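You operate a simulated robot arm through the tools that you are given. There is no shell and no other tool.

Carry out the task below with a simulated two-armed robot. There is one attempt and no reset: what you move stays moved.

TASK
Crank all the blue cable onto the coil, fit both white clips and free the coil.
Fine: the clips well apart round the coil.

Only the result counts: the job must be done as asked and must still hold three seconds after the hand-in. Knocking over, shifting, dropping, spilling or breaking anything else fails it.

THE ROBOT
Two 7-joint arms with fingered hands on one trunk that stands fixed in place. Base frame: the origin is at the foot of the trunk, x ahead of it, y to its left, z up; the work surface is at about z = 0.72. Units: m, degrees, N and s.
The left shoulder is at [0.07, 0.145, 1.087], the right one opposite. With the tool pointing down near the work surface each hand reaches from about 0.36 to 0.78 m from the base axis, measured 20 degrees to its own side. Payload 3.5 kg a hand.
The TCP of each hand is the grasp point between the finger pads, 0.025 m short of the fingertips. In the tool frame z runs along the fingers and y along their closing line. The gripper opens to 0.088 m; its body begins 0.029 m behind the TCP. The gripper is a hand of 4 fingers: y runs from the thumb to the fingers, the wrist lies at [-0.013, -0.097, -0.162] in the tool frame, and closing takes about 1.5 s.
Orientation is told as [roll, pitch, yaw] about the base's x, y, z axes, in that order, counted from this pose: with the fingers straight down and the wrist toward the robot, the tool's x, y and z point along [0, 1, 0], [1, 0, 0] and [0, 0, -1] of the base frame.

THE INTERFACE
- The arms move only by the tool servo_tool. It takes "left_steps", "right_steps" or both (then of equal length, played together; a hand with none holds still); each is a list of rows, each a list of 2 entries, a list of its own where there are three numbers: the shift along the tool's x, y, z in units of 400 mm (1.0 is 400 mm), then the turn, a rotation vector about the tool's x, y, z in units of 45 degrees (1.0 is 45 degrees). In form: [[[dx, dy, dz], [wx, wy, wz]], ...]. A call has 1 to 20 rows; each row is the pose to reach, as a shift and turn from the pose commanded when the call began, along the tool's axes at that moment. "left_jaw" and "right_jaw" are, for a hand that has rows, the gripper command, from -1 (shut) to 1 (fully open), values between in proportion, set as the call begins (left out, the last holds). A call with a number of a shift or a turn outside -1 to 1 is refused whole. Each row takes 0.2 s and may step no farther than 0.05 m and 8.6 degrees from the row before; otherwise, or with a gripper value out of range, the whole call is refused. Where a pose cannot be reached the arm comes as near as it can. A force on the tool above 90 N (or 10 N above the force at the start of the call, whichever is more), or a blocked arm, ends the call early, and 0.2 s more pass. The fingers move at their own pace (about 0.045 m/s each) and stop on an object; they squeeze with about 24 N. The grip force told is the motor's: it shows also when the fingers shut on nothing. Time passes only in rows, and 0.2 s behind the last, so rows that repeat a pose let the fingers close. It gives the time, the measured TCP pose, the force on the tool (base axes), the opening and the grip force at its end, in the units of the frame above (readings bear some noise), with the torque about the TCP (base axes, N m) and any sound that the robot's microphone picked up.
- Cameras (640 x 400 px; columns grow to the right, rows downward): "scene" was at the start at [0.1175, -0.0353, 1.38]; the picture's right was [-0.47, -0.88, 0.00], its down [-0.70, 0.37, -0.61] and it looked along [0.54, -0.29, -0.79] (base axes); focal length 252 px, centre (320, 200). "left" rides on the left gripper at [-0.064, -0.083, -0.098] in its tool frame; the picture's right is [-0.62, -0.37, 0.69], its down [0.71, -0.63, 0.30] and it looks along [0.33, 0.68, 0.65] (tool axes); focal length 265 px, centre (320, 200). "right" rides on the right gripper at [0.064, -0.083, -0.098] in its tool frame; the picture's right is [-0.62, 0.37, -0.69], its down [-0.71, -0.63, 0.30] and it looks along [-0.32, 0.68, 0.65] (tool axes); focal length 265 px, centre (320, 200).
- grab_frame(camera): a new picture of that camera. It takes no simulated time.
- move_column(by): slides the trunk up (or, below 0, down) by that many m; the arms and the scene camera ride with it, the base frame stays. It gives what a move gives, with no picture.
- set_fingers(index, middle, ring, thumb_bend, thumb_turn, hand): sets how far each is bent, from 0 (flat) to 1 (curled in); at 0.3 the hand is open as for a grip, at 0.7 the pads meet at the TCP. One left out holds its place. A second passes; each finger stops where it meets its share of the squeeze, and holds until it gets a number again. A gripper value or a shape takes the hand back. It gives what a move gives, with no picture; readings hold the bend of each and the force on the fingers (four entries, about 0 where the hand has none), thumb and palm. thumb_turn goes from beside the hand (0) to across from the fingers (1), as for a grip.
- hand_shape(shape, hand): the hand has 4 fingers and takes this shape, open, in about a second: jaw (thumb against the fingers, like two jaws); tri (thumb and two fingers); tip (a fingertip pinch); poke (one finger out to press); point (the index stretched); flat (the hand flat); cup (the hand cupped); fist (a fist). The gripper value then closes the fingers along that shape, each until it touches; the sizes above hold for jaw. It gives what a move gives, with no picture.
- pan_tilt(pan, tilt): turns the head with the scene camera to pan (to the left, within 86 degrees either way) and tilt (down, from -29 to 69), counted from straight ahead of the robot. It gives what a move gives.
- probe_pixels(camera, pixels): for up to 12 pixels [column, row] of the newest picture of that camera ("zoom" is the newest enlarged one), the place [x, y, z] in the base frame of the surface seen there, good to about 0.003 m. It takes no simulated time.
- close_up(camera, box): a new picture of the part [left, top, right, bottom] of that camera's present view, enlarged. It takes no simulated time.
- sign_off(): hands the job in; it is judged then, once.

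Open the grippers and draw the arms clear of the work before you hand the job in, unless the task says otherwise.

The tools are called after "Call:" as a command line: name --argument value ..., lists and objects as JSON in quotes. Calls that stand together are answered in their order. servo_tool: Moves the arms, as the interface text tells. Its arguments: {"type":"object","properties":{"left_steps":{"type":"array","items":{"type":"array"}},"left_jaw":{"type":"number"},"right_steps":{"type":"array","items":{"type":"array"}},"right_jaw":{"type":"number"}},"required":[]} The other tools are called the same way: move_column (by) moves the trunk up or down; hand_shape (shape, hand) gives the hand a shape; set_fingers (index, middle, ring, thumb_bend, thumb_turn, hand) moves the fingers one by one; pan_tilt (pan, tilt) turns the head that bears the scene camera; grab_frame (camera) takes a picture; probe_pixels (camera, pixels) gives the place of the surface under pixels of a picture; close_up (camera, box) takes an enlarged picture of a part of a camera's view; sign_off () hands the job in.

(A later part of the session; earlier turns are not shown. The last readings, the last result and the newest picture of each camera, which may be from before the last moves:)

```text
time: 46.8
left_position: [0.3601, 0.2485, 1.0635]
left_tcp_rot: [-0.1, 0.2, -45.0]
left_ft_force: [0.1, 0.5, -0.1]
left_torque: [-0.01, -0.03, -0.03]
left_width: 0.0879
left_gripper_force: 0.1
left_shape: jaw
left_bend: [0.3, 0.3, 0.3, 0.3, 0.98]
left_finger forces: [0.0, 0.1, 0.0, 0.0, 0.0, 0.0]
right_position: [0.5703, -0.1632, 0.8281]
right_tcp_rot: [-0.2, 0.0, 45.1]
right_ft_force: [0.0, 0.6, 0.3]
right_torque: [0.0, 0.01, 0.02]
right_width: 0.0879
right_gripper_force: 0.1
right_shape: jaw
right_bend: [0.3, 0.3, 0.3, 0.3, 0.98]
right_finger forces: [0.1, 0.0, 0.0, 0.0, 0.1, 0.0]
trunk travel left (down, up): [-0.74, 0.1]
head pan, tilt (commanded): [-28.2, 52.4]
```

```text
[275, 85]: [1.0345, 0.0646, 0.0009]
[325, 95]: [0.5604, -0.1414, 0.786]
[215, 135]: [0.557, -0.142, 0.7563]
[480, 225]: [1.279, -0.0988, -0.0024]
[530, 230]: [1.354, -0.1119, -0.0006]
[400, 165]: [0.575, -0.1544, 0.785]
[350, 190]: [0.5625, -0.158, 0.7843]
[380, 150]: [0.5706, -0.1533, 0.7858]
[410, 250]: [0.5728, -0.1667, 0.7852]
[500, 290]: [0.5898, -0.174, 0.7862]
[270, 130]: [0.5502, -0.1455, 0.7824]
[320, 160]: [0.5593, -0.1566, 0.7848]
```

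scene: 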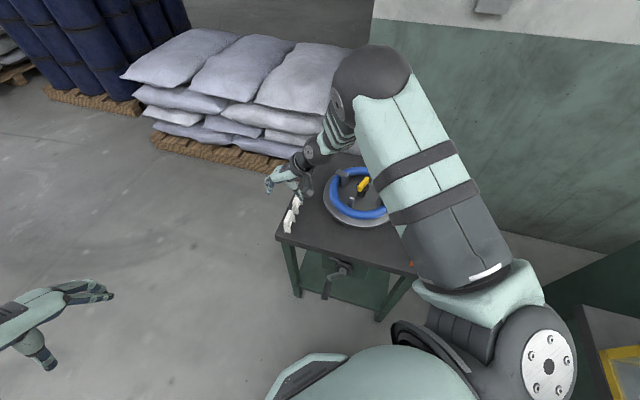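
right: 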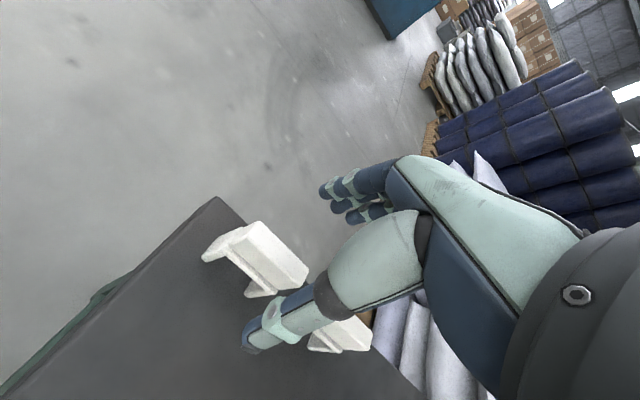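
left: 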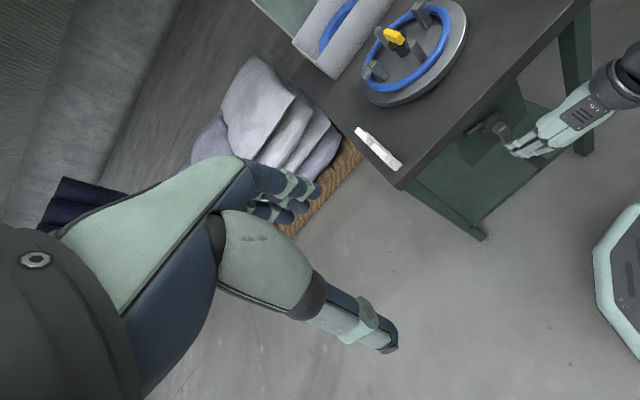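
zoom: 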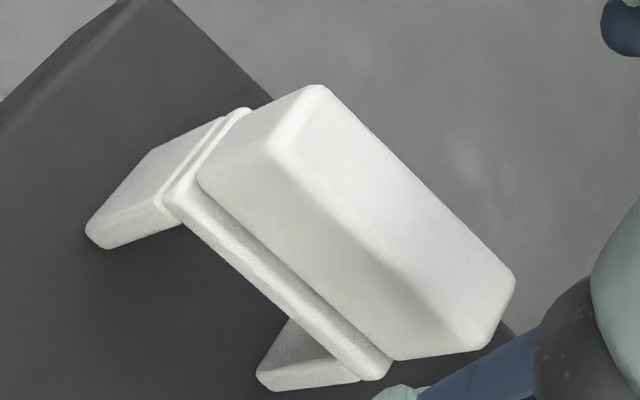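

The handle top centre is at about (277,254), matching the predicted (276,256). I descend 44 mm and close on the handle.

Call:
servo_tool --right_steps '[[[0, 0, 0.03], [0, 0, 0]], [[0, 0, 0.06], [0, 0, 0]], [[0, 0, 0.09], [0, 0, 0]], [[0, 0, 0.11], [0, 0, 0]], [[0, 0, 0.11], [0, 0, 0]]]'

Call:
close_up --camera "right" --box '[190, 150, 400, 370]'

```text
time: 48.0
left_position: [0.36, 0.2488, 1.0658]
left_tcp_rot: [-0.1, 0.2, -45.0]
left_ft_force: [-0.3, -0.3, 0.2]
left_torque: [-0.01, -0.02, -0.02]
left_width: 0.0876
left_gripper_force: 0.1
left_shape: jaw
left_bend: [0.3, 0.3, 0.3, 0.3, 0.98]
left_finger forces: [0.0, 0.0, 0.0, 0.0, 0.1, 0.1]
right_position: [0.5702, -0.1622, 0.7843]
right_tcp_rot: [0.0, 0.0, 45.0]
right_ft_force: [-0.5, 0.3, 0.5]
right_torque: [0.0, -0.01, 0.0]
right_width: 0.0878
right_gripper_force: 0.1
right_shape: jaw
right_bend: [0.3, 0.3, 0.3, 0.3, 0.98]
right_finger forces: [0.0, 0.0, 0.1, 0.0, 0.0, 0.0]
trunk travel left (down, up): [-0.74, 0.1]
head pan, tilt (commanded): [-28.2, 52.4]
```

```text
1.82 times, centred on (295, 260) of right
```

zoom: 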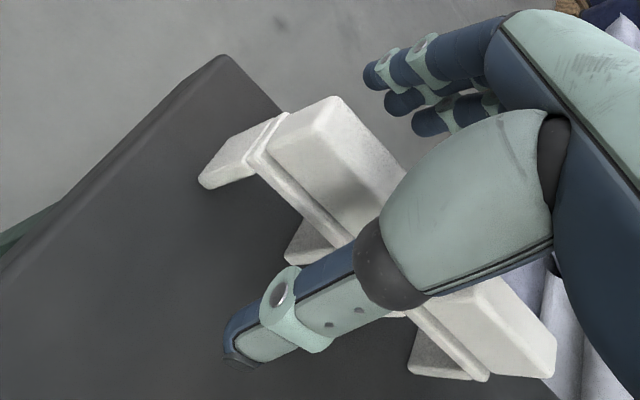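

The TCP is level with the handle's top and nothing is touched. I close the fingers on the clip.

Call:
servo_tool --right_steps '[[[0, 0, 0], [0, 0, 0]], [[0, 0, 0], [0, 0, 0]], [[0, 0, 0], [0, 0, 0]], [[0, 0, 0], [0, 0, 0]], [[0, 0, 0], [0, 0, 0]], [[0, 0, 0], [0, 0, 0]], [[0, 0, 0], [0, 0, 0]], [[0, 0, 0], [0, 0, 0]]]' --right_jaw -1

Call:
grab_frame --camera "right"

Call:
close_up --camera "scene" --box '[265, 170, 345, 240]'

```text
time: 49.8
left_position: [0.3607, 0.2495, 1.0632]
left_tcp_rot: [-0.1, 0.2, -45.0]
left_ft_force: [-0.7, 0.0, -0.2]
left_torque: [0.02, 0.0, 0.01]
left_width: 0.0876
left_gripper_force: 0.0
left_shape: jaw
left_bend: [0.3, 0.3, 0.3, 0.3, 0.98]
left_finger forces: [0.0, 0.0, 0.0, 0.1, 0.1, 0.0]
right_position: [0.5701, -0.1626, 0.7848]
right_tcp_rot: [0.0, 0.0, 45.0]
right_ft_force: [-0.3, 0.2, 0.2]
right_torque: [0.01, 0.01, -0.01]
right_width: 0.011
right_gripper_force: 24.0
right_shape: jaw
right_bend: [0.72, 0.63, 0.65, 0.75, 1.0]
right_finger forces: [13.1, 6.2, 2.6, 0.0, 21.8, 0.0]
trunk travel left (down, up): [-0.74, 0.1]
head pan, tilt (commanded): [-28.2, 52.4]
```

```text
taken
```

right: 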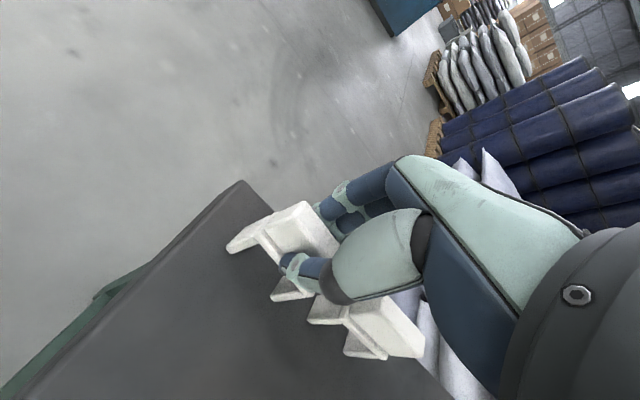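

```text
5.71 times, centred on (305, 205) of scene
```

zoom: 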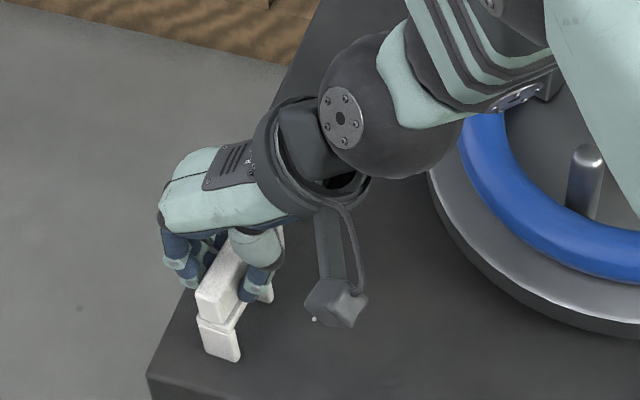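

The clip is held (thumb 21.8 N against the fingers). I lift it 0.12 m, carry it over toward the ring's left side at (0.579,-0.337), turning the hand on the way.

Call:
servo_tool --right_steps '[[[0, 0, -0.1], [0, 0, 0]], [[0, 0, -0.2], [0, 0, 0]], [[0, 0, -0.3], [0, 0, 0]], [[-0.08, -0.07, -0.3], [0, 0, 0.15]], [[-0.16, -0.145, -0.3], [0, 0, 0.3]], [[-0.24, -0.22, -0.3], [0, 0, 0.45]], [[-0.325, -0.293, -0.3], [0, 0, 0.6]], [[-0.325, -0.293, -0.3], [0, 0, 0.75]], [[-0.325, -0.293, -0.3], [0, 0, 0.9]], [[-0.325, -0.293, -0.3], [0, 0, 1.0]]]'

Call:
servo_tool --right_steps '[[[0, 0, 0], [0, 0, 0.11]], [[0, 0, 0], [0, 0, 0.22]], [[0, 0, 0], [0, 0, 0.333]], [[0, 0, 0], [0, 0, 0.333]]]'

Call:
grab_frame --camera "right"

Call:
grab_frame --camera "scene"

```text
time: 52.0
left_position: [0.3611, 0.249, 1.063]
left_tcp_rot: [-0.1, 0.2, -45.0]
left_ft_force: [0.5, -0.2, 0.9]
left_torque: [0.0, 0.0, -0.01]
left_width: 0.0875
left_gripper_force: 0.1
left_shape: jaw
left_bend: [0.3, 0.3, 0.3, 0.3, 0.98]
left_finger forces: [0.1, 0.1, 0.1, 0.0, 0.1, 0.0]
right_position: [0.5796, -0.3368, 0.9046]
right_tcp_rot: [0.0, 0.0, -0.1]
right_ft_force: [0.3, 0.8, 0.9]
right_torque: [0.01, -0.03, -0.02]
right_width: 0.011
right_gripper_force: 23.6
right_shape: jaw
right_bend: [0.72, 0.63, 0.65, 0.75, 1.0]
right_finger forces: [13.2, 6.0, 2.6, 0.0, 21.9, 0.0]
trunk travel left (down, up): [-0.74, 0.1]
head pan, tilt (commanded): [-28.2, 52.4]
```

```text
time: 53.0
left_position: [0.3608, 0.2487, 1.063]
left_tcp_rot: [-0.1, 0.3, -45.0]
left_ft_force: [0.1, 0.0, 1.1]
left_torque: [0.02, -0.01, -0.01]
left_width: 0.0877
left_gripper_force: 0.0
left_shape: jaw
left_bend: [0.3, 0.3, 0.3, 0.3, 0.98]
left_finger forces: [0.1, 0.0, 0.0, 0.0, 0.0, 0.1]
right_position: [0.5788, -0.3374, 0.9046]
right_tcp_rot: [0.1, 0.0, -15.0]
right_ft_force: [-0.3, 0.0, -0.2]
right_torque: [0.01, 0.02, 0.0]
right_width: 0.0111
right_gripper_force: 23.9
right_shape: jaw
right_bend: [0.72, 0.63, 0.65, 0.75, 1.0]
right_finger forces: [13.2, 5.9, 2.5, 0.0, 21.9, 0.0]
trunk travel left (down, up): [-0.74, 0.1]
head pan, tilt (commanded): [-28.2, 52.4]
```

```text
taken
```

right: 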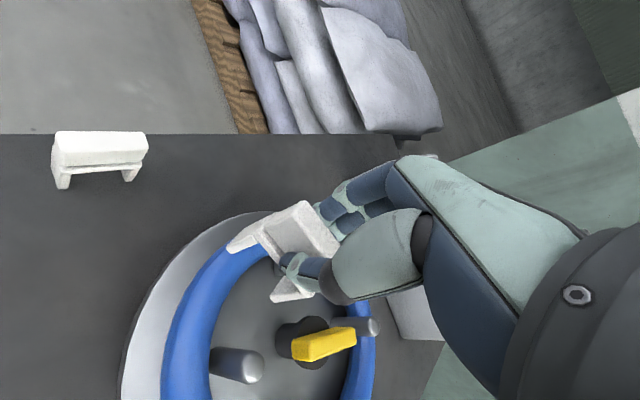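

```text
taken
```

scene: 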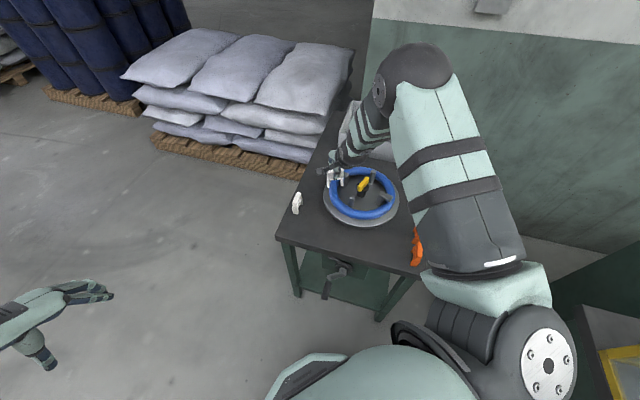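

The clip is over the ring's left side. I enlarge the scene view and probe clip and ring to check the centring before lowering.

Call:
close_up --camera "scene" --box '[310, 145, 400, 225]'

Call:
close_up --camera "right" --box '[150, 180, 390, 380]'

Call:
probe_pixels --camera "zoom" --pixels '[[220, 110], [250, 105], [330, 105], [330, 240], [380, 160], [350, 130], [345, 230], [400, 60], [280, 90], [360, 265], [100, 250], [175, 230]]'

```text
5.00 times, centred on (355, 185) of scene
```

zoom: 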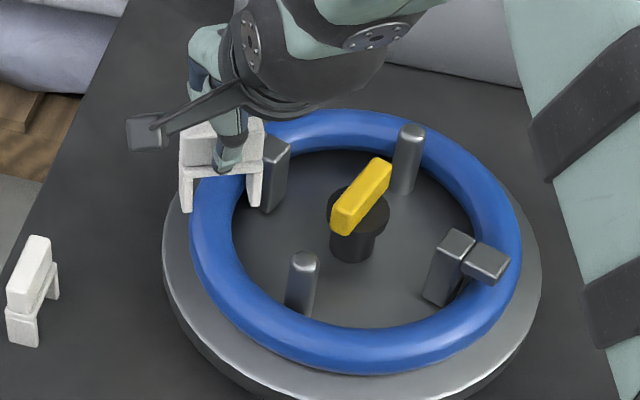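

```text
2.00 times, centred on (270, 280) of right
```

zoom: 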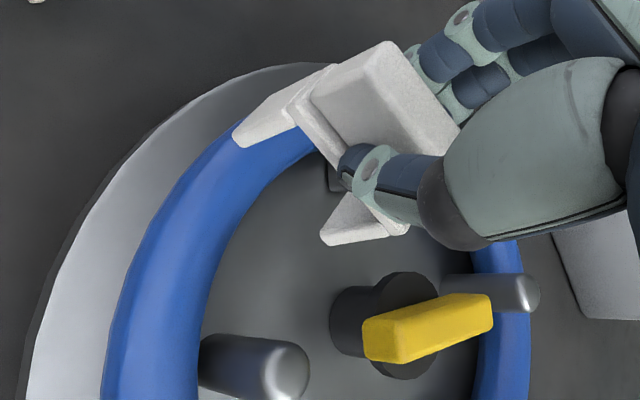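

```text
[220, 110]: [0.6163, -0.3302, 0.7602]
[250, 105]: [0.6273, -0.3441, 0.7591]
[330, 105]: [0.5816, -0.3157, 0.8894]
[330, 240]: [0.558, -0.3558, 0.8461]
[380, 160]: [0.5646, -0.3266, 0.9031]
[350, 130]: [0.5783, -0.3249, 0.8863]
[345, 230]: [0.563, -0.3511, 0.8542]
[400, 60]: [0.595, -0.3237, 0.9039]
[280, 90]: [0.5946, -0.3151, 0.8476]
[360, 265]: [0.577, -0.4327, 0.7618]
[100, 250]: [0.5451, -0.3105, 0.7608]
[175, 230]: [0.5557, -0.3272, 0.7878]
```

The clip seems turned in the grip: in the scene zoom its prongs' feet at (187,205) and (253,207) lie level, i.e. heading about 62° instead of 75°. I probe the prongs to measure it.

Call:
close_up --camera "scene" --box '[315, 155, 375, 205]'

Call:
probe_pixels --camera "zoom" --pixels '[[170, 190], [170, 230], [170, 250], [285, 190], [285, 220], [285, 245], [180, 200], [295, 230], [200, 165], [270, 165], [165, 120], [220, 120]]'

```text
8.00 times, centred on (345, 180) of scene
```

zoom: 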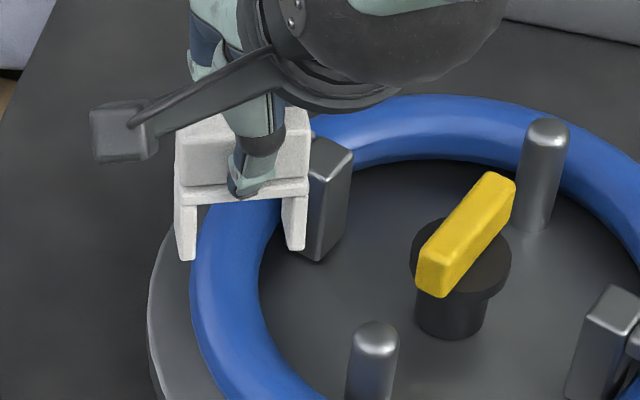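

```text
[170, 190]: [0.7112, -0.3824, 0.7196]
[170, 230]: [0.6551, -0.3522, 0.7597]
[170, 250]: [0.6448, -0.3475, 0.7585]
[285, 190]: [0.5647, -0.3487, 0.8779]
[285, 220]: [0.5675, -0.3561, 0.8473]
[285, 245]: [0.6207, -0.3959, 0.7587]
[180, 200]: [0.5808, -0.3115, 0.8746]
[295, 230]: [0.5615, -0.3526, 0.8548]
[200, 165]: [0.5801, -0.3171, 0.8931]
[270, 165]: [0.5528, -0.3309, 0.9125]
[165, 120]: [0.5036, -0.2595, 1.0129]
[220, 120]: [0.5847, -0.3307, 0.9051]
```

The clip's centre is right, (0.580,-0.335), but its heading is about 65.5°. I turn the hand 9.5° back so that the clip lies radially at 75°, and lower it 40 mm to just above the ring.

Call:
servo_tool --right_steps '[[[0, 0, 0], [0, 0, -0.11]], [[0, 0, 0], [0, 0, -0.211]], [[0, 0, 0.04], [0, 0, -0.211]], [[0, 0, 0.08], [0, 0, -0.211]], [[0, 0, 0.1], [0, 0, -0.211]], [[0, 0, 0.1], [0, 0, -0.211]]]'

Call:
close_up --camera "scene" --box '[315, 155, 375, 205]'

Call:
close_up --camera "right" --box '[150, 180, 390, 380]'

```text
time: 54.4
left_position: [0.3611, 0.2478, 1.0629]
left_tcp_rot: [0.0, 0.2, -45.0]
left_ft_force: [-0.2, 0.5, -0.6]
left_torque: [-0.02, 0.0, 0.0]
left_width: 0.0877
left_gripper_force: 0.0
left_shape: jaw
left_bend: [0.3, 0.3, 0.3, 0.3, 0.98]
left_finger forces: [0.0, 0.1, 0.0, 0.1, 0.1, 0.0]
right_position: [0.581, -0.3383, 0.8635]
right_tcp_rot: [0.0, 0.0, -5.5]
right_ft_force: [-0.3, -0.6, -0.6]
right_torque: [-0.01, 0.0, 0.01]
right_width: 0.0111
right_gripper_force: 23.4
right_shape: jaw
right_bend: [0.72, 0.63, 0.65, 0.75, 1.0]
right_finger forces: [13.3, 6.1, 2.5, 0.0, 21.9, 0.0]
trunk travel left (down, up): [-0.74, 0.1]
head pan, tilt (commanded): [-28.2, 52.4]
```

```text
8.00 times, centred on (345, 180) of scene
```

zoom: 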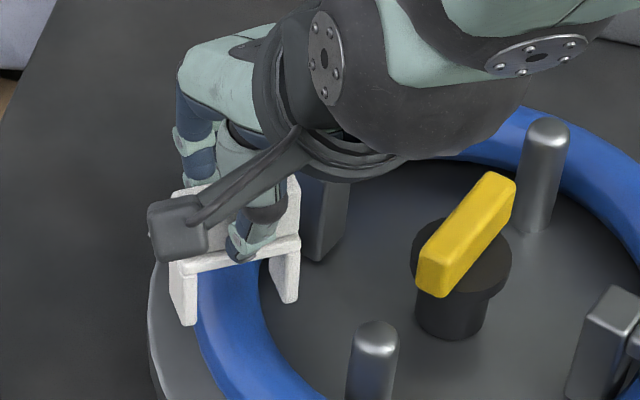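

```text
2.00 times, centred on (270, 280) of right
```

zoom: 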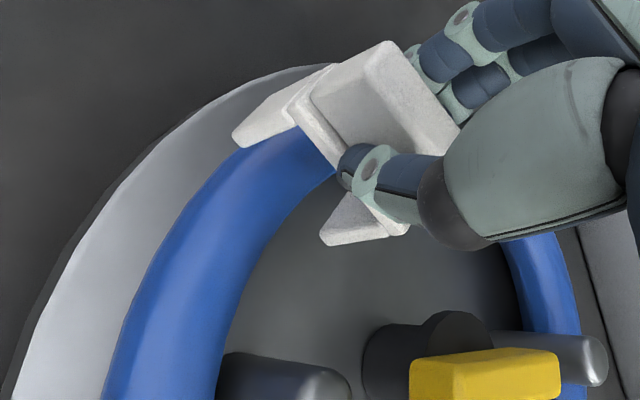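

The prongs now straddle the ring in view. I probe the prong tips to check radial centring.

Call:
close_up --camera "scene" --box '[325, 180, 365, 210]'

Call:
probe_pixels --camera "zoom" --pixels '[[130, 160], [135, 200], [138, 225], [165, 150], [280, 130], [300, 130], [295, 150], [310, 110], [190, 140], [250, 120], [200, 250], [260, 230]]'

```text
13.33 times, centred on (345, 195) of scene
```

zoom: 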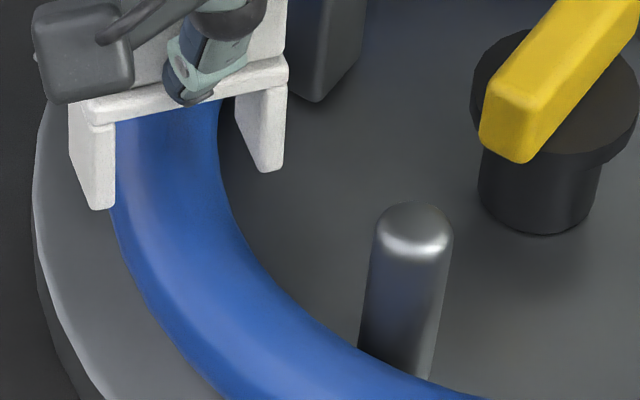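

```text
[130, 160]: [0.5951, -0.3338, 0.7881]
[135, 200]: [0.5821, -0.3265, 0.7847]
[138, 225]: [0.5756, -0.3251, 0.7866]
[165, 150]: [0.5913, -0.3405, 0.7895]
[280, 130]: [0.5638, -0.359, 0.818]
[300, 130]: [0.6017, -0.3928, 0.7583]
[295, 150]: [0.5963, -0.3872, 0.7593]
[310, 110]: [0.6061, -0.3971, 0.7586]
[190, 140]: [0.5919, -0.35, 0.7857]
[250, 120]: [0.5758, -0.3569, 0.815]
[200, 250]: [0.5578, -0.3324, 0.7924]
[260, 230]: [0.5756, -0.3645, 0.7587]
```

I probe more points on both prongs' visible faces.

Call:
probe_pixels --camera "zoom" --pixels '[[80, 150], [90, 160], [100, 160], [108, 160], [100, 190], [75, 140], [260, 110], [270, 120], [278, 140], [270, 155], [284, 110], [245, 140]]'

```text
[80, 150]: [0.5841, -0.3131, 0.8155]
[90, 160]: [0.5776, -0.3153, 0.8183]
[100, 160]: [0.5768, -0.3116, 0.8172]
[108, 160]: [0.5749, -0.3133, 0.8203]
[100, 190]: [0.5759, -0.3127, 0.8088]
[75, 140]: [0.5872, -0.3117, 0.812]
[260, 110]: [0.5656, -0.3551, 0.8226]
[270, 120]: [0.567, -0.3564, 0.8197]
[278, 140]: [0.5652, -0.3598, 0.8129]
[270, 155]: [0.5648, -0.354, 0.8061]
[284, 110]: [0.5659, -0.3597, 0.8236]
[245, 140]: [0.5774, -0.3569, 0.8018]
```

Both ends measure about r=0.077 and 0.128, so the clip is centred on the ring (r≈0.1025) with some slack. I lower it 34 mm and read the force.

Call:
servo_tool --right_steps '[[[0, 0, 0.02], [0, 0, 0]], [[0, 0, 0.04], [0, 0, 0]], [[0, 0, 0.06], [0, 0, 0]], [[0, 0, 0.075], [0, 0, 0]], [[0, 0, 0.085], [0, 0, 0]]]'

Call:
close_up --camera "scene" --box '[315, 165, 375, 215]'

Call:
close_up --camera "right" --box '[150, 180, 390, 380]'

```text
time: 55.5
left_position: [0.3604, 0.2488, 1.0639]
left_tcp_rot: [-0.1, 0.2, -45.0]
left_ft_force: [0.6, -0.5, 0.6]
left_torque: [0.04, 0.01, 0.02]
left_width: 0.0875
left_gripper_force: 0.1
left_shape: jaw
left_bend: [0.3, 0.3, 0.3, 0.3, 0.98]
left_finger forces: [0.0, 0.0, 0.1, 0.0, 0.0, 0.1]
right_position: [0.5795, -0.337, 0.8289]
right_tcp_rot: [0.0, 0.1, -5.4]
right_ft_force: [-0.2, 0.0, -0.2]
right_torque: [-0.03, -0.04, -0.03]
right_width: 0.0111
right_gripper_force: 24.0
right_shape: jaw
right_bend: [0.72, 0.63, 0.66, 0.75, 1.0]
right_finger forces: [13.7, 5.8, 2.5, 0.0, 22.5, 0.0]
trunk travel left (down, up): [-0.74, 0.1]
head pan, tilt (commanded): [-28.2, 52.4]
```

```text
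8.00 times, centred on (345, 190) of scene
```

zoom: 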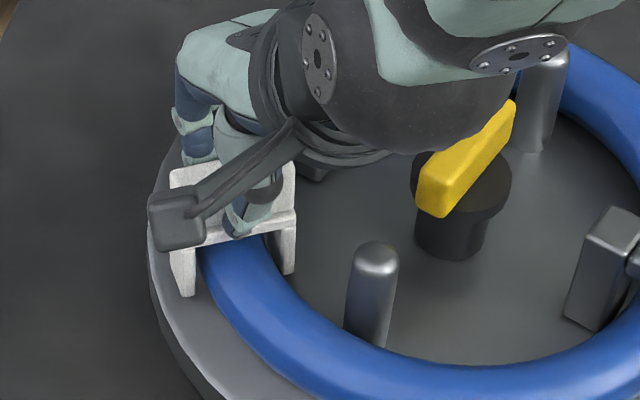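

```text
2.00 times, centred on (270, 280) of right
```

zoom: 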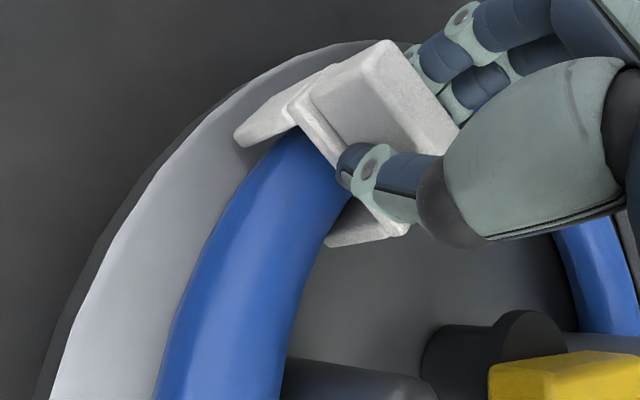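

No contact yet and the prongs straddle the ring. I go down another 10 mm in small steps until it meets resistance.

Call:
servo_tool --right_steps '[[[0, 0, 0.008], [0, 0, 0]], [[0, 0, 0.016], [0, 0, 0]], [[0, 0, 0.022], [0, 0, 0]], [[0, 0, 0.026], [0, 0, 0]]]'

Call:
close_up --camera "scene" --box '[315, 165, 375, 215]'

```text
time: 56.5
left_position: [0.3582, 0.2491, 1.0649]
left_tcp_rot: [0.1, 0.0, -45.0]
left_ft_force: [0.1, -0.1, 0.7]
left_torque: [0.0, 0.0, 0.04]
left_width: 0.0879
left_gripper_force: 0.0
left_shape: jaw
left_bend: [0.3, 0.3, 0.3, 0.3, 0.98]
left_finger forces: [0.1, 0.1, 0.0, 0.0, 0.1, 0.0]
right_position: [0.5786, -0.3368, 0.8247]
right_tcp_rot: [-0.1, -0.5, -5.6]
right_ft_force: [0.3, -5.0, 16.7]
right_torque: [-0.07, -0.15, -0.05]
right_width: 0.0115
right_gripper_force: 24.3
right_shape: jaw
right_bend: [0.72, 0.63, 0.71, 0.75, 1.0]
right_finger forces: [23.3, 6.6, 2.5, 0.0, 27.0, 0.0]
trunk travel left (down, up): [-0.74, 0.1]
head pan, tilt (commanded): [-28.2, 52.4]
```

```text
8.00 times, centred on (345, 190) of scene
```

zoom: 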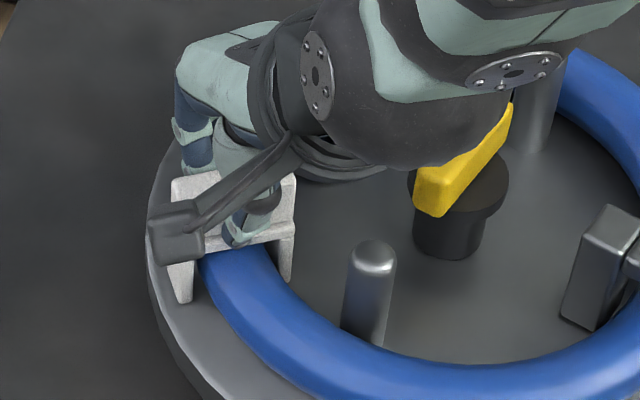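

Contact at TCP z 0.8247 with 17 N, about where the prongs should reach the disc. I press a little further to see whether it snaps home.

Call:
servo_tool --right_steps '[[[0, 0, 0.006], [0, 0, 0]], [[0, 0, 0.012], [0, 0, 0]], [[0, 0, 0.016], [0, 0, 0]], [[0, 0, 0.016], [0, 0, 0]]]'

Call:
close_up --camera "scene" --box '[315, 165, 375, 215]'

```text
time: 57.5
left_position: [0.3542, 0.2501, 1.0654]
left_tcp_rot: [0.2, -0.1, -45.0]
left_ft_force: [0.2, 0.0, 0.1]
left_torque: [-0.03, -0.01, -0.03]
left_width: 0.0877
left_gripper_force: 0.0
left_shape: jaw
left_bend: [0.3, 0.3, 0.3, 0.3, 0.98]
left_finger forces: [0.0, 0.0, 0.0, 0.0, 0.0, 0.0]
right_position: [0.5786, -0.3367, 0.8232]
right_tcp_rot: [-0.3, -1.1, -5.5]
right_ft_force: [-2.1, -6.0, 41.2]
right_torque: [-0.08, -0.19, -0.06]
right_width: 0.0127
right_gripper_force: 24.3
right_shape: jaw
right_bend: [0.73, 0.64, 0.71, 0.75, 1.0]
right_finger forces: [35.1, 8.0, 2.7, 0.1, 38.1, 0.0]
trunk travel left (down, up): [-0.74, 0.1]
head pan, tilt (commanded): [-28.2, 52.4]
```

```text
8.00 times, centred on (345, 190) of scene
```

zoom: 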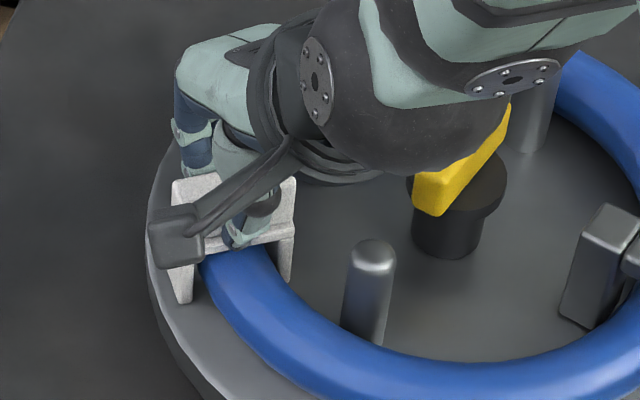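

It is solid at 41 N with the prong feet at disc level (z≈0.757), so the clip is down. I relax the push and open the fingers a little to let go.

Call:
servo_tool --right_steps '[[[0, 0, -0.01], [0, 0, 0]], [[0, 0, -0.018], [0, 0, 0]], [[0, 0, -0.018], [0, 0, 0]]]'

Call:
servo_tool --right_steps '[[[0, 0, 0], [0, 0, 0]], [[0, 0, 0], [0, 0, 0]], [[0, 0, 0], [0, 0, 0]], [[0, 0, 0], [0, 0, 0]], [[0, 0, 0], [0, 0, 0]]]' --right_jaw -0.1

Call:
close_up --camera "scene" --box '[315, 165, 375, 215]'

Call:
grab_frame --camera "right"

```text
time: 58.4
left_position: [0.3575, 0.2497, 1.0639]
left_tcp_rot: [0.0, 0.0, -45.0]
left_ft_force: [0.0, 0.9, 0.1]
left_torque: [0.0, 0.02, 0.02]
left_width: 0.0876
left_gripper_force: 0.1
left_shape: jaw
left_bend: [0.3, 0.3, 0.3, 0.3, 0.98]
left_finger forces: [0.1, 0.0, 0.0, 0.0, 0.1, 0.1]
right_position: [0.577, -0.3367, 0.8236]
right_tcp_rot: [-0.2, -0.3, -5.4]
right_ft_force: [-2.0, -3.5, 23.6]
right_torque: [-0.04, -0.23, 0.0]
right_width: 0.0124
right_gripper_force: 23.7
right_shape: jaw
right_bend: [0.73, 0.63, 0.71, 0.75, 1.0]
right_finger forces: [28.0, 7.9, 2.9, 0.0, 30.4, 0.0]
trunk travel left (down, up): [-0.74, 0.1]
head pan, tilt (commanded): [-28.2, 52.4]
```

```text
time: 59.5
left_position: [0.3606, 0.2494, 1.0637]
left_tcp_rot: [-0.1, 0.2, -45.1]
left_ft_force: [-1.2, 0.0, 0.4]
left_torque: [-0.02, -0.01, 0.0]
left_width: 0.088
left_gripper_force: 0.2
left_shape: jaw
left_bend: [0.3, 0.3, 0.3, 0.3, 0.98]
left_finger forces: [0.0, 0.0, 0.0, 0.0, 0.0, 0.0]
right_position: [0.5781, -0.3374, 0.8188]
right_tcp_rot: [0.0, 0.0, -5.5]
right_ft_force: [-0.3, -0.3, -0.3]
right_torque: [0.04, 0.02, -0.01]
right_width: 0.0398
right_gripper_force: 0.1
right_shape: jaw
right_bend: [0.74, 0.47, 0.43, 0.71, 1.0]
right_finger forces: [0.1, 0.0, 0.0, 0.1, 0.0, 0.1]
trunk travel left (down, up): [-0.74, 0.1]
head pan, tilt (commanded): [-28.2, 52.4]
```

```text
8.00 times, centred on (345, 190) of scene
```

zoom: 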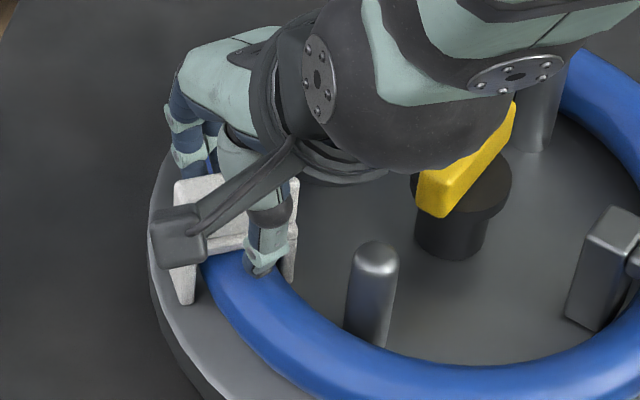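

```text
taken
```

right: 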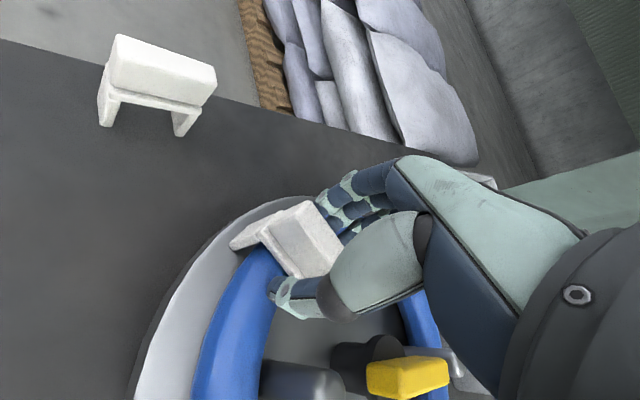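

The clip is free of grip force, but the index still reads bent 0.74. I open a little wider and re-check before lifting away.

Call:
servo_tool --right_steps '[[[0, 0, 0], [0, 0, 0]], [[0, 0, 0], [0, 0, 0]], [[0, 0, 0], [0, 0, 0]], [[0, 0, 0], [0, 0, 0]]]' --right_jaw 0.3

Call:
close_up --camera "right" --box '[200, 150, 480, 350]'

```text
time: 60.5
left_position: [0.362, 0.2492, 1.0643]
left_tcp_rot: [-0.1, 0.2, -45.0]
left_ft_force: [0.4, 0.2, 0.4]
left_torque: [0.04, -0.01, -0.02]
left_width: 0.0877
left_gripper_force: 0.2
left_shape: jaw
left_bend: [0.3, 0.3, 0.3, 0.3, 0.98]
left_finger forces: [0.0, 0.0, 0.1, 0.0, 0.1, 0.1]
right_position: [0.5798, -0.3379, 0.8211]
right_tcp_rot: [-0.1, -0.1, -5.4]
right_ft_force: [0.1, -0.3, 0.3]
right_torque: [-0.03, 0.03, 0.0]
right_width: 0.0567
right_gripper_force: 0.1
right_shape: jaw
right_bend: [0.28, 0.39, 0.36, 0.62, 1.0]
right_finger forces: [0.0, 0.0, 0.0, 0.0, 0.0, 0.0]
trunk travel left (down, up): [-0.74, 0.1]
head pan, tilt (commanded): [-28.2, 52.4]
```

```text
2.00 times, centred on (340, 250) of right
```

zoom: 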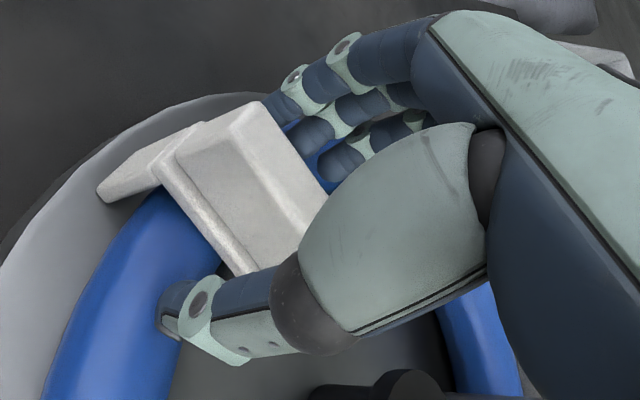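

All fingers are clear of the clip. I lift straight up 0.12 m and inspect the fitted clip.

Call:
servo_tool --right_steps '[[[0, 0, -0.05], [0, 0, 0]], [[0, 0, -0.12], [0, 0, 0]], [[0, 0, -0.2], [0, 0, 0]], [[0, 0, -0.3], [0, 0, 0]]]'

Call:
close_up --camera "scene" --box '[315, 155, 405, 225]'

Call:
close_up --camera "right" --box '[150, 180, 390, 380]'

```text
time: 61.5
left_position: [0.3585, 0.2489, 1.064]
left_tcp_rot: [-0.1, 0.1, -44.9]
left_ft_force: [0.0, 0.0, -0.5]
left_torque: [-0.01, 0.01, 0.0]
left_width: 0.0877
left_gripper_force: 0.0
left_shape: jaw
left_bend: [0.3, 0.3, 0.3, 0.3, 0.98]
left_finger forces: [0.0, 0.0, 0.1, 0.0, 0.1, 0.0]
right_position: [0.5798, -0.3385, 0.9419]
right_tcp_rot: [-0.1, -0.1, -5.4]
right_ft_force: [-1.0, 0.6, 0.4]
right_torque: [0.01, 0.0, 0.0]
right_width: 0.0569
right_gripper_force: 0.0
right_shape: jaw
right_bend: [0.28, 0.39, 0.36, 0.62, 1.0]
right_finger forces: [0.0, 0.0, 0.0, 0.0, 0.0, 0.0]
trunk travel left (down, up): [-0.74, 0.1]
head pan, tilt (commanded): [-28.2, 52.4]
```

```text
5.71 times, centred on (360, 190) of scene
```

zoom: 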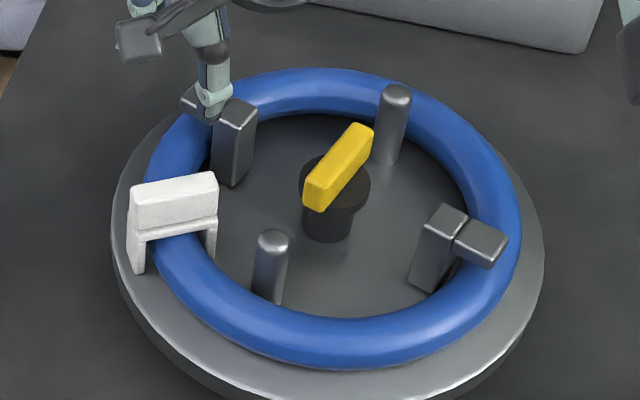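

```text
2.00 times, centred on (270, 280) of right
```

zoom: 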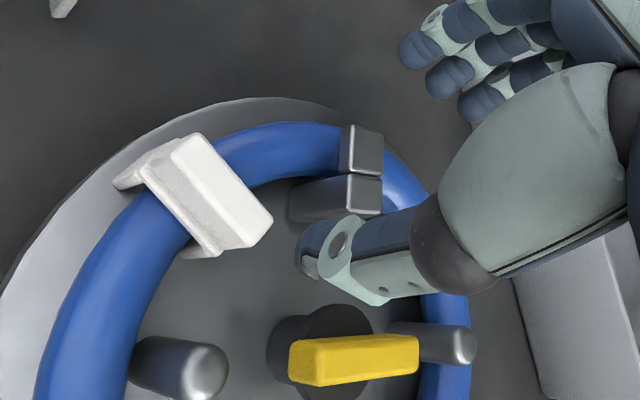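

The first clip straddles the ring neatly. I probe its top to confirm the seating height and check the second clip's place.

Call:
close_up --camera "scene" --box '[315, 155, 405, 225]'

Call:
probe_pixels --camera "zoom" --pixels '[[140, 198], [208, 180], [175, 188], [175, 212], [140, 235], [135, 260], [212, 225], [212, 250], [205, 185], [150, 230], [200, 220], [180, 260]]'

Call:
close_up --camera "scene" --box '[275, 180, 315, 220]'

Call:
probe_pixels --camera "zoom" --pixels '[[285, 150], [320, 70], [345, 80], [310, 160], [300, 115], [325, 120], [290, 180], [300, 235], [345, 145], [270, 160], [316, 110], [340, 70]]'

```text
5.71 times, centred on (360, 190) of scene
```

zoom: 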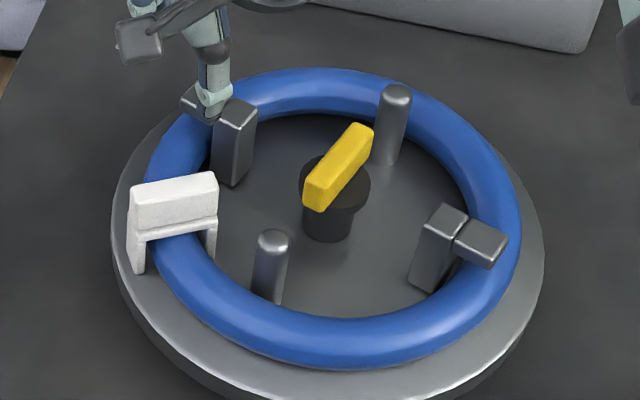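

```text
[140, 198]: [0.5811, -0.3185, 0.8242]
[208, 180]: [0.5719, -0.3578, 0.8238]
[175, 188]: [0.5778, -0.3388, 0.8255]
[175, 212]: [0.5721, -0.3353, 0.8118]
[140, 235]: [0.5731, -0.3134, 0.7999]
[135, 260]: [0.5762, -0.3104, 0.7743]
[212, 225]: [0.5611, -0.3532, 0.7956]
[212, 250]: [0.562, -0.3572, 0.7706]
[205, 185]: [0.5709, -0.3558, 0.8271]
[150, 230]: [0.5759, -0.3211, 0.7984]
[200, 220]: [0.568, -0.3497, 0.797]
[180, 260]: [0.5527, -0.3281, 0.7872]
```

```text
10.00 times, centred on (295, 200) of scene
```

zoom: 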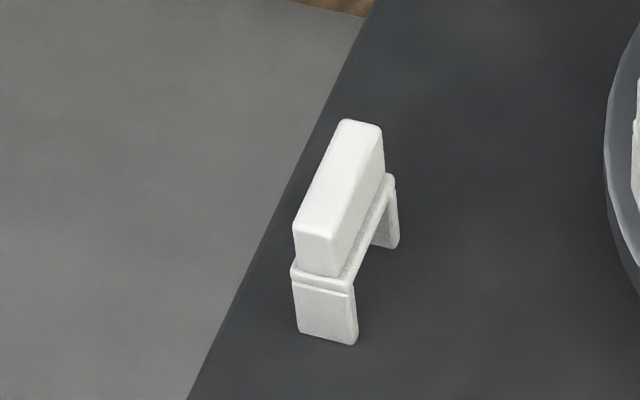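

```text
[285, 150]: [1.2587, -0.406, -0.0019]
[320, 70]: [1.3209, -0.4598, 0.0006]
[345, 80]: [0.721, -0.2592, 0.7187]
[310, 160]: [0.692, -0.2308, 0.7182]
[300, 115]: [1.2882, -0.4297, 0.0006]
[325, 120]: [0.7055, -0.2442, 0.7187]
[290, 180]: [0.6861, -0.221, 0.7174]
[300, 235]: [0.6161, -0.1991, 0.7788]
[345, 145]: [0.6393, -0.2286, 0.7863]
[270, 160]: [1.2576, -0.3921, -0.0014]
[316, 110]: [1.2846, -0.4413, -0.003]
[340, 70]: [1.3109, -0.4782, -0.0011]
```

Clip A sits at top z≈0.825 on the disc, as it should. Now I probe the second clip's handle top corners.

Call:
probe_pixels --camera "zoom" --pixels '[[300, 222], [328, 232], [347, 124], [377, 130], [322, 180], [350, 185], [337, 175], [315, 255], [320, 310], [355, 270], [390, 190], [338, 180]]'

```text
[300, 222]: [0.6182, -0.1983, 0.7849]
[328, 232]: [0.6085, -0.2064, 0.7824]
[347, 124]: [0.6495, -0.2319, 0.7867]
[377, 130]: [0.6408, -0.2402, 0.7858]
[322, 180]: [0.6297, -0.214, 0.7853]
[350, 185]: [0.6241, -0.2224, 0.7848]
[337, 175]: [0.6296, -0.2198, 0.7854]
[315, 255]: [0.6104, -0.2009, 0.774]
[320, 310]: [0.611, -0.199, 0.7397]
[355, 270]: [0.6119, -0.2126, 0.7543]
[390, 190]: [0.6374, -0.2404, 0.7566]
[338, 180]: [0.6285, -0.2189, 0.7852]
```

Clip 2's handle centre is (0.629,-0.219,0.785) with the same heading. I move above it, opening the hand and turning back to yaw +45.

Call:
servo_tool --right_steps '[[[0.1, 0.03, -0.02], [0, 0, -0.15]], [[0.2, 0.06, -0.02], [0, 0, -0.3]], [[0.309, 0.094, -0.02], [0, 0, -0.45]], [[0.309, 0.094, -0.02], [0, 0, -0.6]], [[0.309, 0.094, -0.02], [0, 0, -0.75]], [[0.309, 0.094, -0.02], [0, 0, -0.9]], [[0.309, 0.094, -0.02], [0, 0, -1.0]]]' --right_jaw 1

Call:
servo_tool --right_steps '[[[0, 0, 0.05], [0, 0, -0.12]], [[0, 0, 0.12], [0, 0, -0.12]], [[0, 0, 0.2], [0, 0, -0.12]], [[0, 0, 0.26], [0, 0, -0.12]], [[0, 0, 0.29], [0, 0, -0.12]], [[0, 0, 0.29], [0, 0, -0.12]]]'

Call:
grab_frame --camera "right"

Call:
grab_frame --camera "scene"

```text
time: 63.1
left_position: [0.3607, 0.2479, 1.0641]
left_tcp_rot: [-0.1, 0.2, -45.0]
left_ft_force: [0.2, 0.0, -0.1]
left_torque: [0.01, -0.02, 0.02]
left_width: 0.0875
left_gripper_force: 0.0
left_shape: jaw
left_bend: [0.3, 0.3, 0.3, 0.3, 0.98]
left_finger forces: [0.0, 0.1, 0.0, 0.0, 0.1, 0.1]
right_position: [0.6285, -0.2187, 0.9482]
right_tcp_rot: [0.0, 0.0, 39.5]
right_ft_force: [-0.7, -0.7, 0.3]
right_torque: [0.05, -0.01, -0.01]
right_width: 0.0875
right_gripper_force: 0.1
right_shape: jaw
right_bend: [0.3, 0.3, 0.3, 0.3, 0.98]
right_finger forces: [0.0, 0.1, 0.1, 0.0, 0.1, 0.0]
trunk travel left (down, up): [-0.74, 0.1]
head pan, tilt (commanded): [-28.2, 52.4]
```

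```text
time: 64.5
left_position: [0.3616, 0.2486, 1.0634]
left_tcp_rot: [0.0, 0.1, -45.1]
left_ft_force: [-0.7, -0.9, 0.1]
left_torque: [-0.02, 0.0, 0.04]
left_width: 0.0878
left_gripper_force: 0.1
left_shape: jaw
left_bend: [0.3, 0.3, 0.3, 0.3, 0.98]
left_finger forces: [0.0, 0.1, 0.1, 0.0, 0.0, 0.0]
right_position: [0.629, -0.2164, 0.8317]
right_tcp_rot: [-0.1, 0.0, 44.9]
right_ft_force: [-0.1, 0.7, -0.5]
right_torque: [-0.01, 0.02, 0.03]
right_width: 0.0875
right_gripper_force: 0.2
right_shape: jaw
right_bend: [0.3, 0.3, 0.3, 0.3, 0.98]
right_finger forces: [0.0, 0.1, 0.1, 0.0, 0.1, 0.1]
trunk travel left (down, up): [-0.74, 0.1]
head pan, tilt (commanded): [-28.2, 52.4]
```

```text
taken
```

right: 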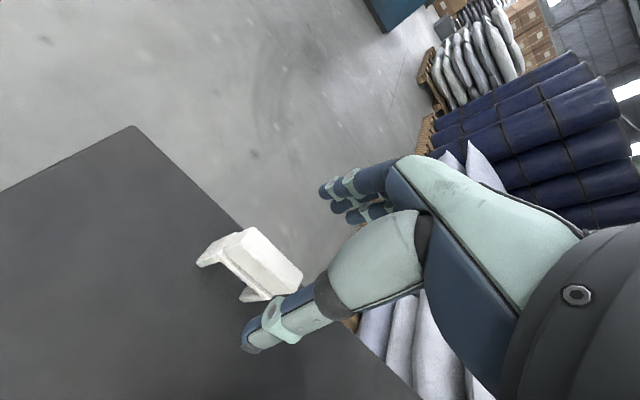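

```text
taken
```

scene: 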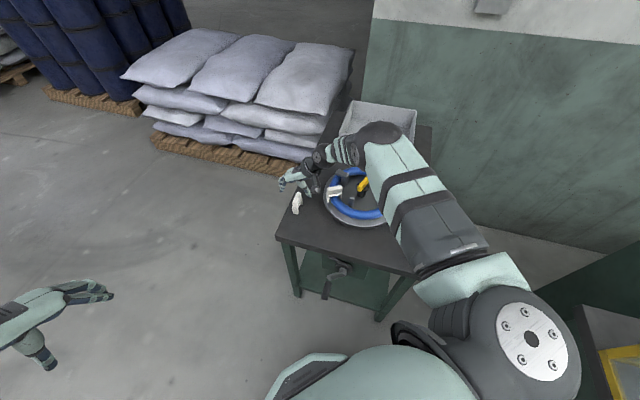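

I enlarge the right view with the same window as for the first clip to compare the centring.

Call:
close_up --camera "right" --box '[190, 200, 330, 300]'

Call:
probe_pixels --camera "zoom" --pixels '[[300, 115], [360, 180], [400, 220], [340, 190], [330, 150], [450, 290], [380, 240], [420, 270], [290, 160], [470, 270], [440, 310], [250, 150]]'

```text
4.00 times, centred on (260, 250) of right
```

zoom: 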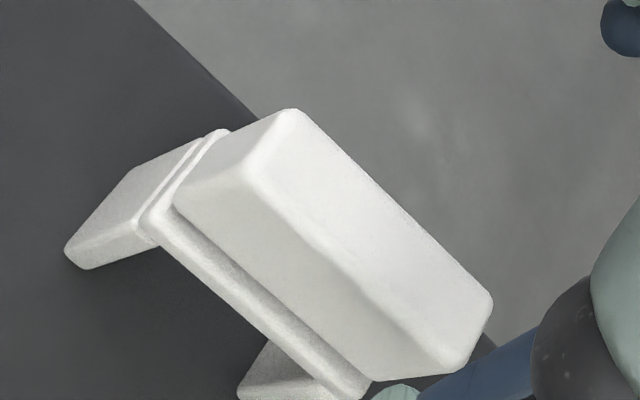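

```text
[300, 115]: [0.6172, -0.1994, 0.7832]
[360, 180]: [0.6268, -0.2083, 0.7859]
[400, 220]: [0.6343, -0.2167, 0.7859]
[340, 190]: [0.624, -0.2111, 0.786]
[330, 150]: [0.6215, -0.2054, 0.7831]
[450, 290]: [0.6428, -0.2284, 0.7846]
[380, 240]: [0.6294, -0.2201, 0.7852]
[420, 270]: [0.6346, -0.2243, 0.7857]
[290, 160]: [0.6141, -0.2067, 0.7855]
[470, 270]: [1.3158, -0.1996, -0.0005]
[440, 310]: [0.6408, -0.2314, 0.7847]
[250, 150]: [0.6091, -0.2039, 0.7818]
```

The hand sits about 3-4 mm further to the finger side than last time. I shift it 3.6 mm toward the thumb side, descend 47 mm and close on the clip.

Call:
servo_tool --right_steps '[[[0, -0.009, 0.02], [0, 0, 0]], [[0, -0.009, 0.05], [0, 0, 0]], [[0, -0.009, 0.08], [0, 0, 0]], [[0, -0.009, 0.105], [0, 0, 0]], [[0, -0.009, 0.1175], [0, 0, 0]], [[0, -0.009, 0.1175], [0, 0, 0]]]'

Call:
servo_tool --right_steps '[[[0, 0, 0], [0, 0, 0]], [[0, 0, 0], [0, 0, 0]], [[0, 0, 0], [0, 0, 0]], [[0, 0, 0], [0, 0, 0]], [[0, 0, 0], [0, 0, 0]], [[0, 0, 0], [0, 0, 0]], [[0, 0, 0], [0, 0, 0]], [[0, 0, 0], [0, 0, 0]]]' --right_jaw -1

Call:
grab_frame --camera "right"

Call:
close_up --camera "scene" --box '[265, 160, 345, 230]'

```text
time: 66.0
left_position: [0.3606, 0.249, 1.0638]
left_tcp_rot: [-0.1, 0.0, -45.0]
left_ft_force: [-0.1, -0.2, 0.3]
left_torque: [0.01, -0.02, 0.0]
left_width: 0.088
left_gripper_force: 0.0
left_shape: jaw
left_bend: [0.3, 0.3, 0.3, 0.3, 0.98]
left_finger forces: [0.0, 0.0, 0.0, 0.0, 0.0, 0.1]
right_position: [0.6257, -0.22, 0.7862]
right_tcp_rot: [0.0, 0.1, 45.0]
right_ft_force: [0.1, -0.2, -0.2]
right_torque: [0.01, -0.03, -0.01]
right_width: 0.0877
right_gripper_force: 0.1
right_shape: jaw
right_bend: [0.3, 0.3, 0.3, 0.3, 0.98]
right_finger forces: [0.0, 0.0, 0.0, 0.1, 0.0, 0.0]
trunk travel left (down, up): [-0.74, 0.1]
head pan, tilt (commanded): [-28.2, 52.4]
```

```text
time: 67.8
left_position: [0.3621, 0.2489, 1.0635]
left_tcp_rot: [-0.1, 0.2, -45.0]
left_ft_force: [-0.7, 0.9, -0.7]
left_torque: [0.02, -0.01, -0.01]
left_width: 0.0878
left_gripper_force: 0.1
left_shape: jaw
left_bend: [0.3, 0.3, 0.3, 0.3, 0.98]
left_finger forces: [0.0, 0.1, 0.0, 0.1, 0.1, 0.0]
right_position: [0.6264, -0.2199, 0.7858]
right_tcp_rot: [-0.1, 0.0, 45.1]
right_ft_force: [0.0, 0.4, 0.2]
right_torque: [-0.01, -0.03, -0.01]
right_width: 0.0108
right_gripper_force: 23.8
right_shape: jaw
right_bend: [0.72, 0.64, 0.66, 0.74, 1.0]
right_finger forces: [13.8, 5.6, 2.5, 0.0, 21.9, 0.0]
trunk travel left (down, up): [-0.74, 0.1]
head pan, tilt (commanded): [-28.2, 52.4]
```

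```text
taken
```

right: 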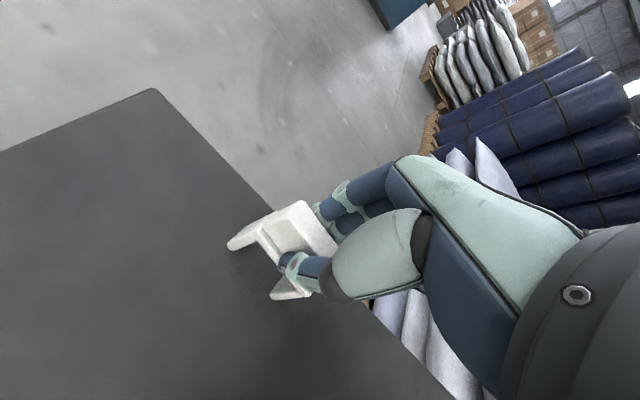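

```text
5.71 times, centred on (305, 195) of scene
```

zoom: 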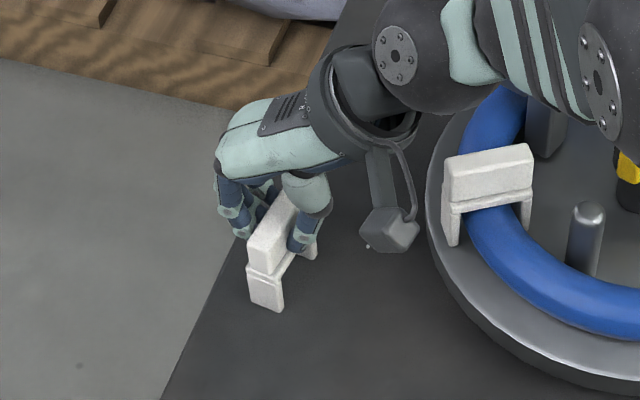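

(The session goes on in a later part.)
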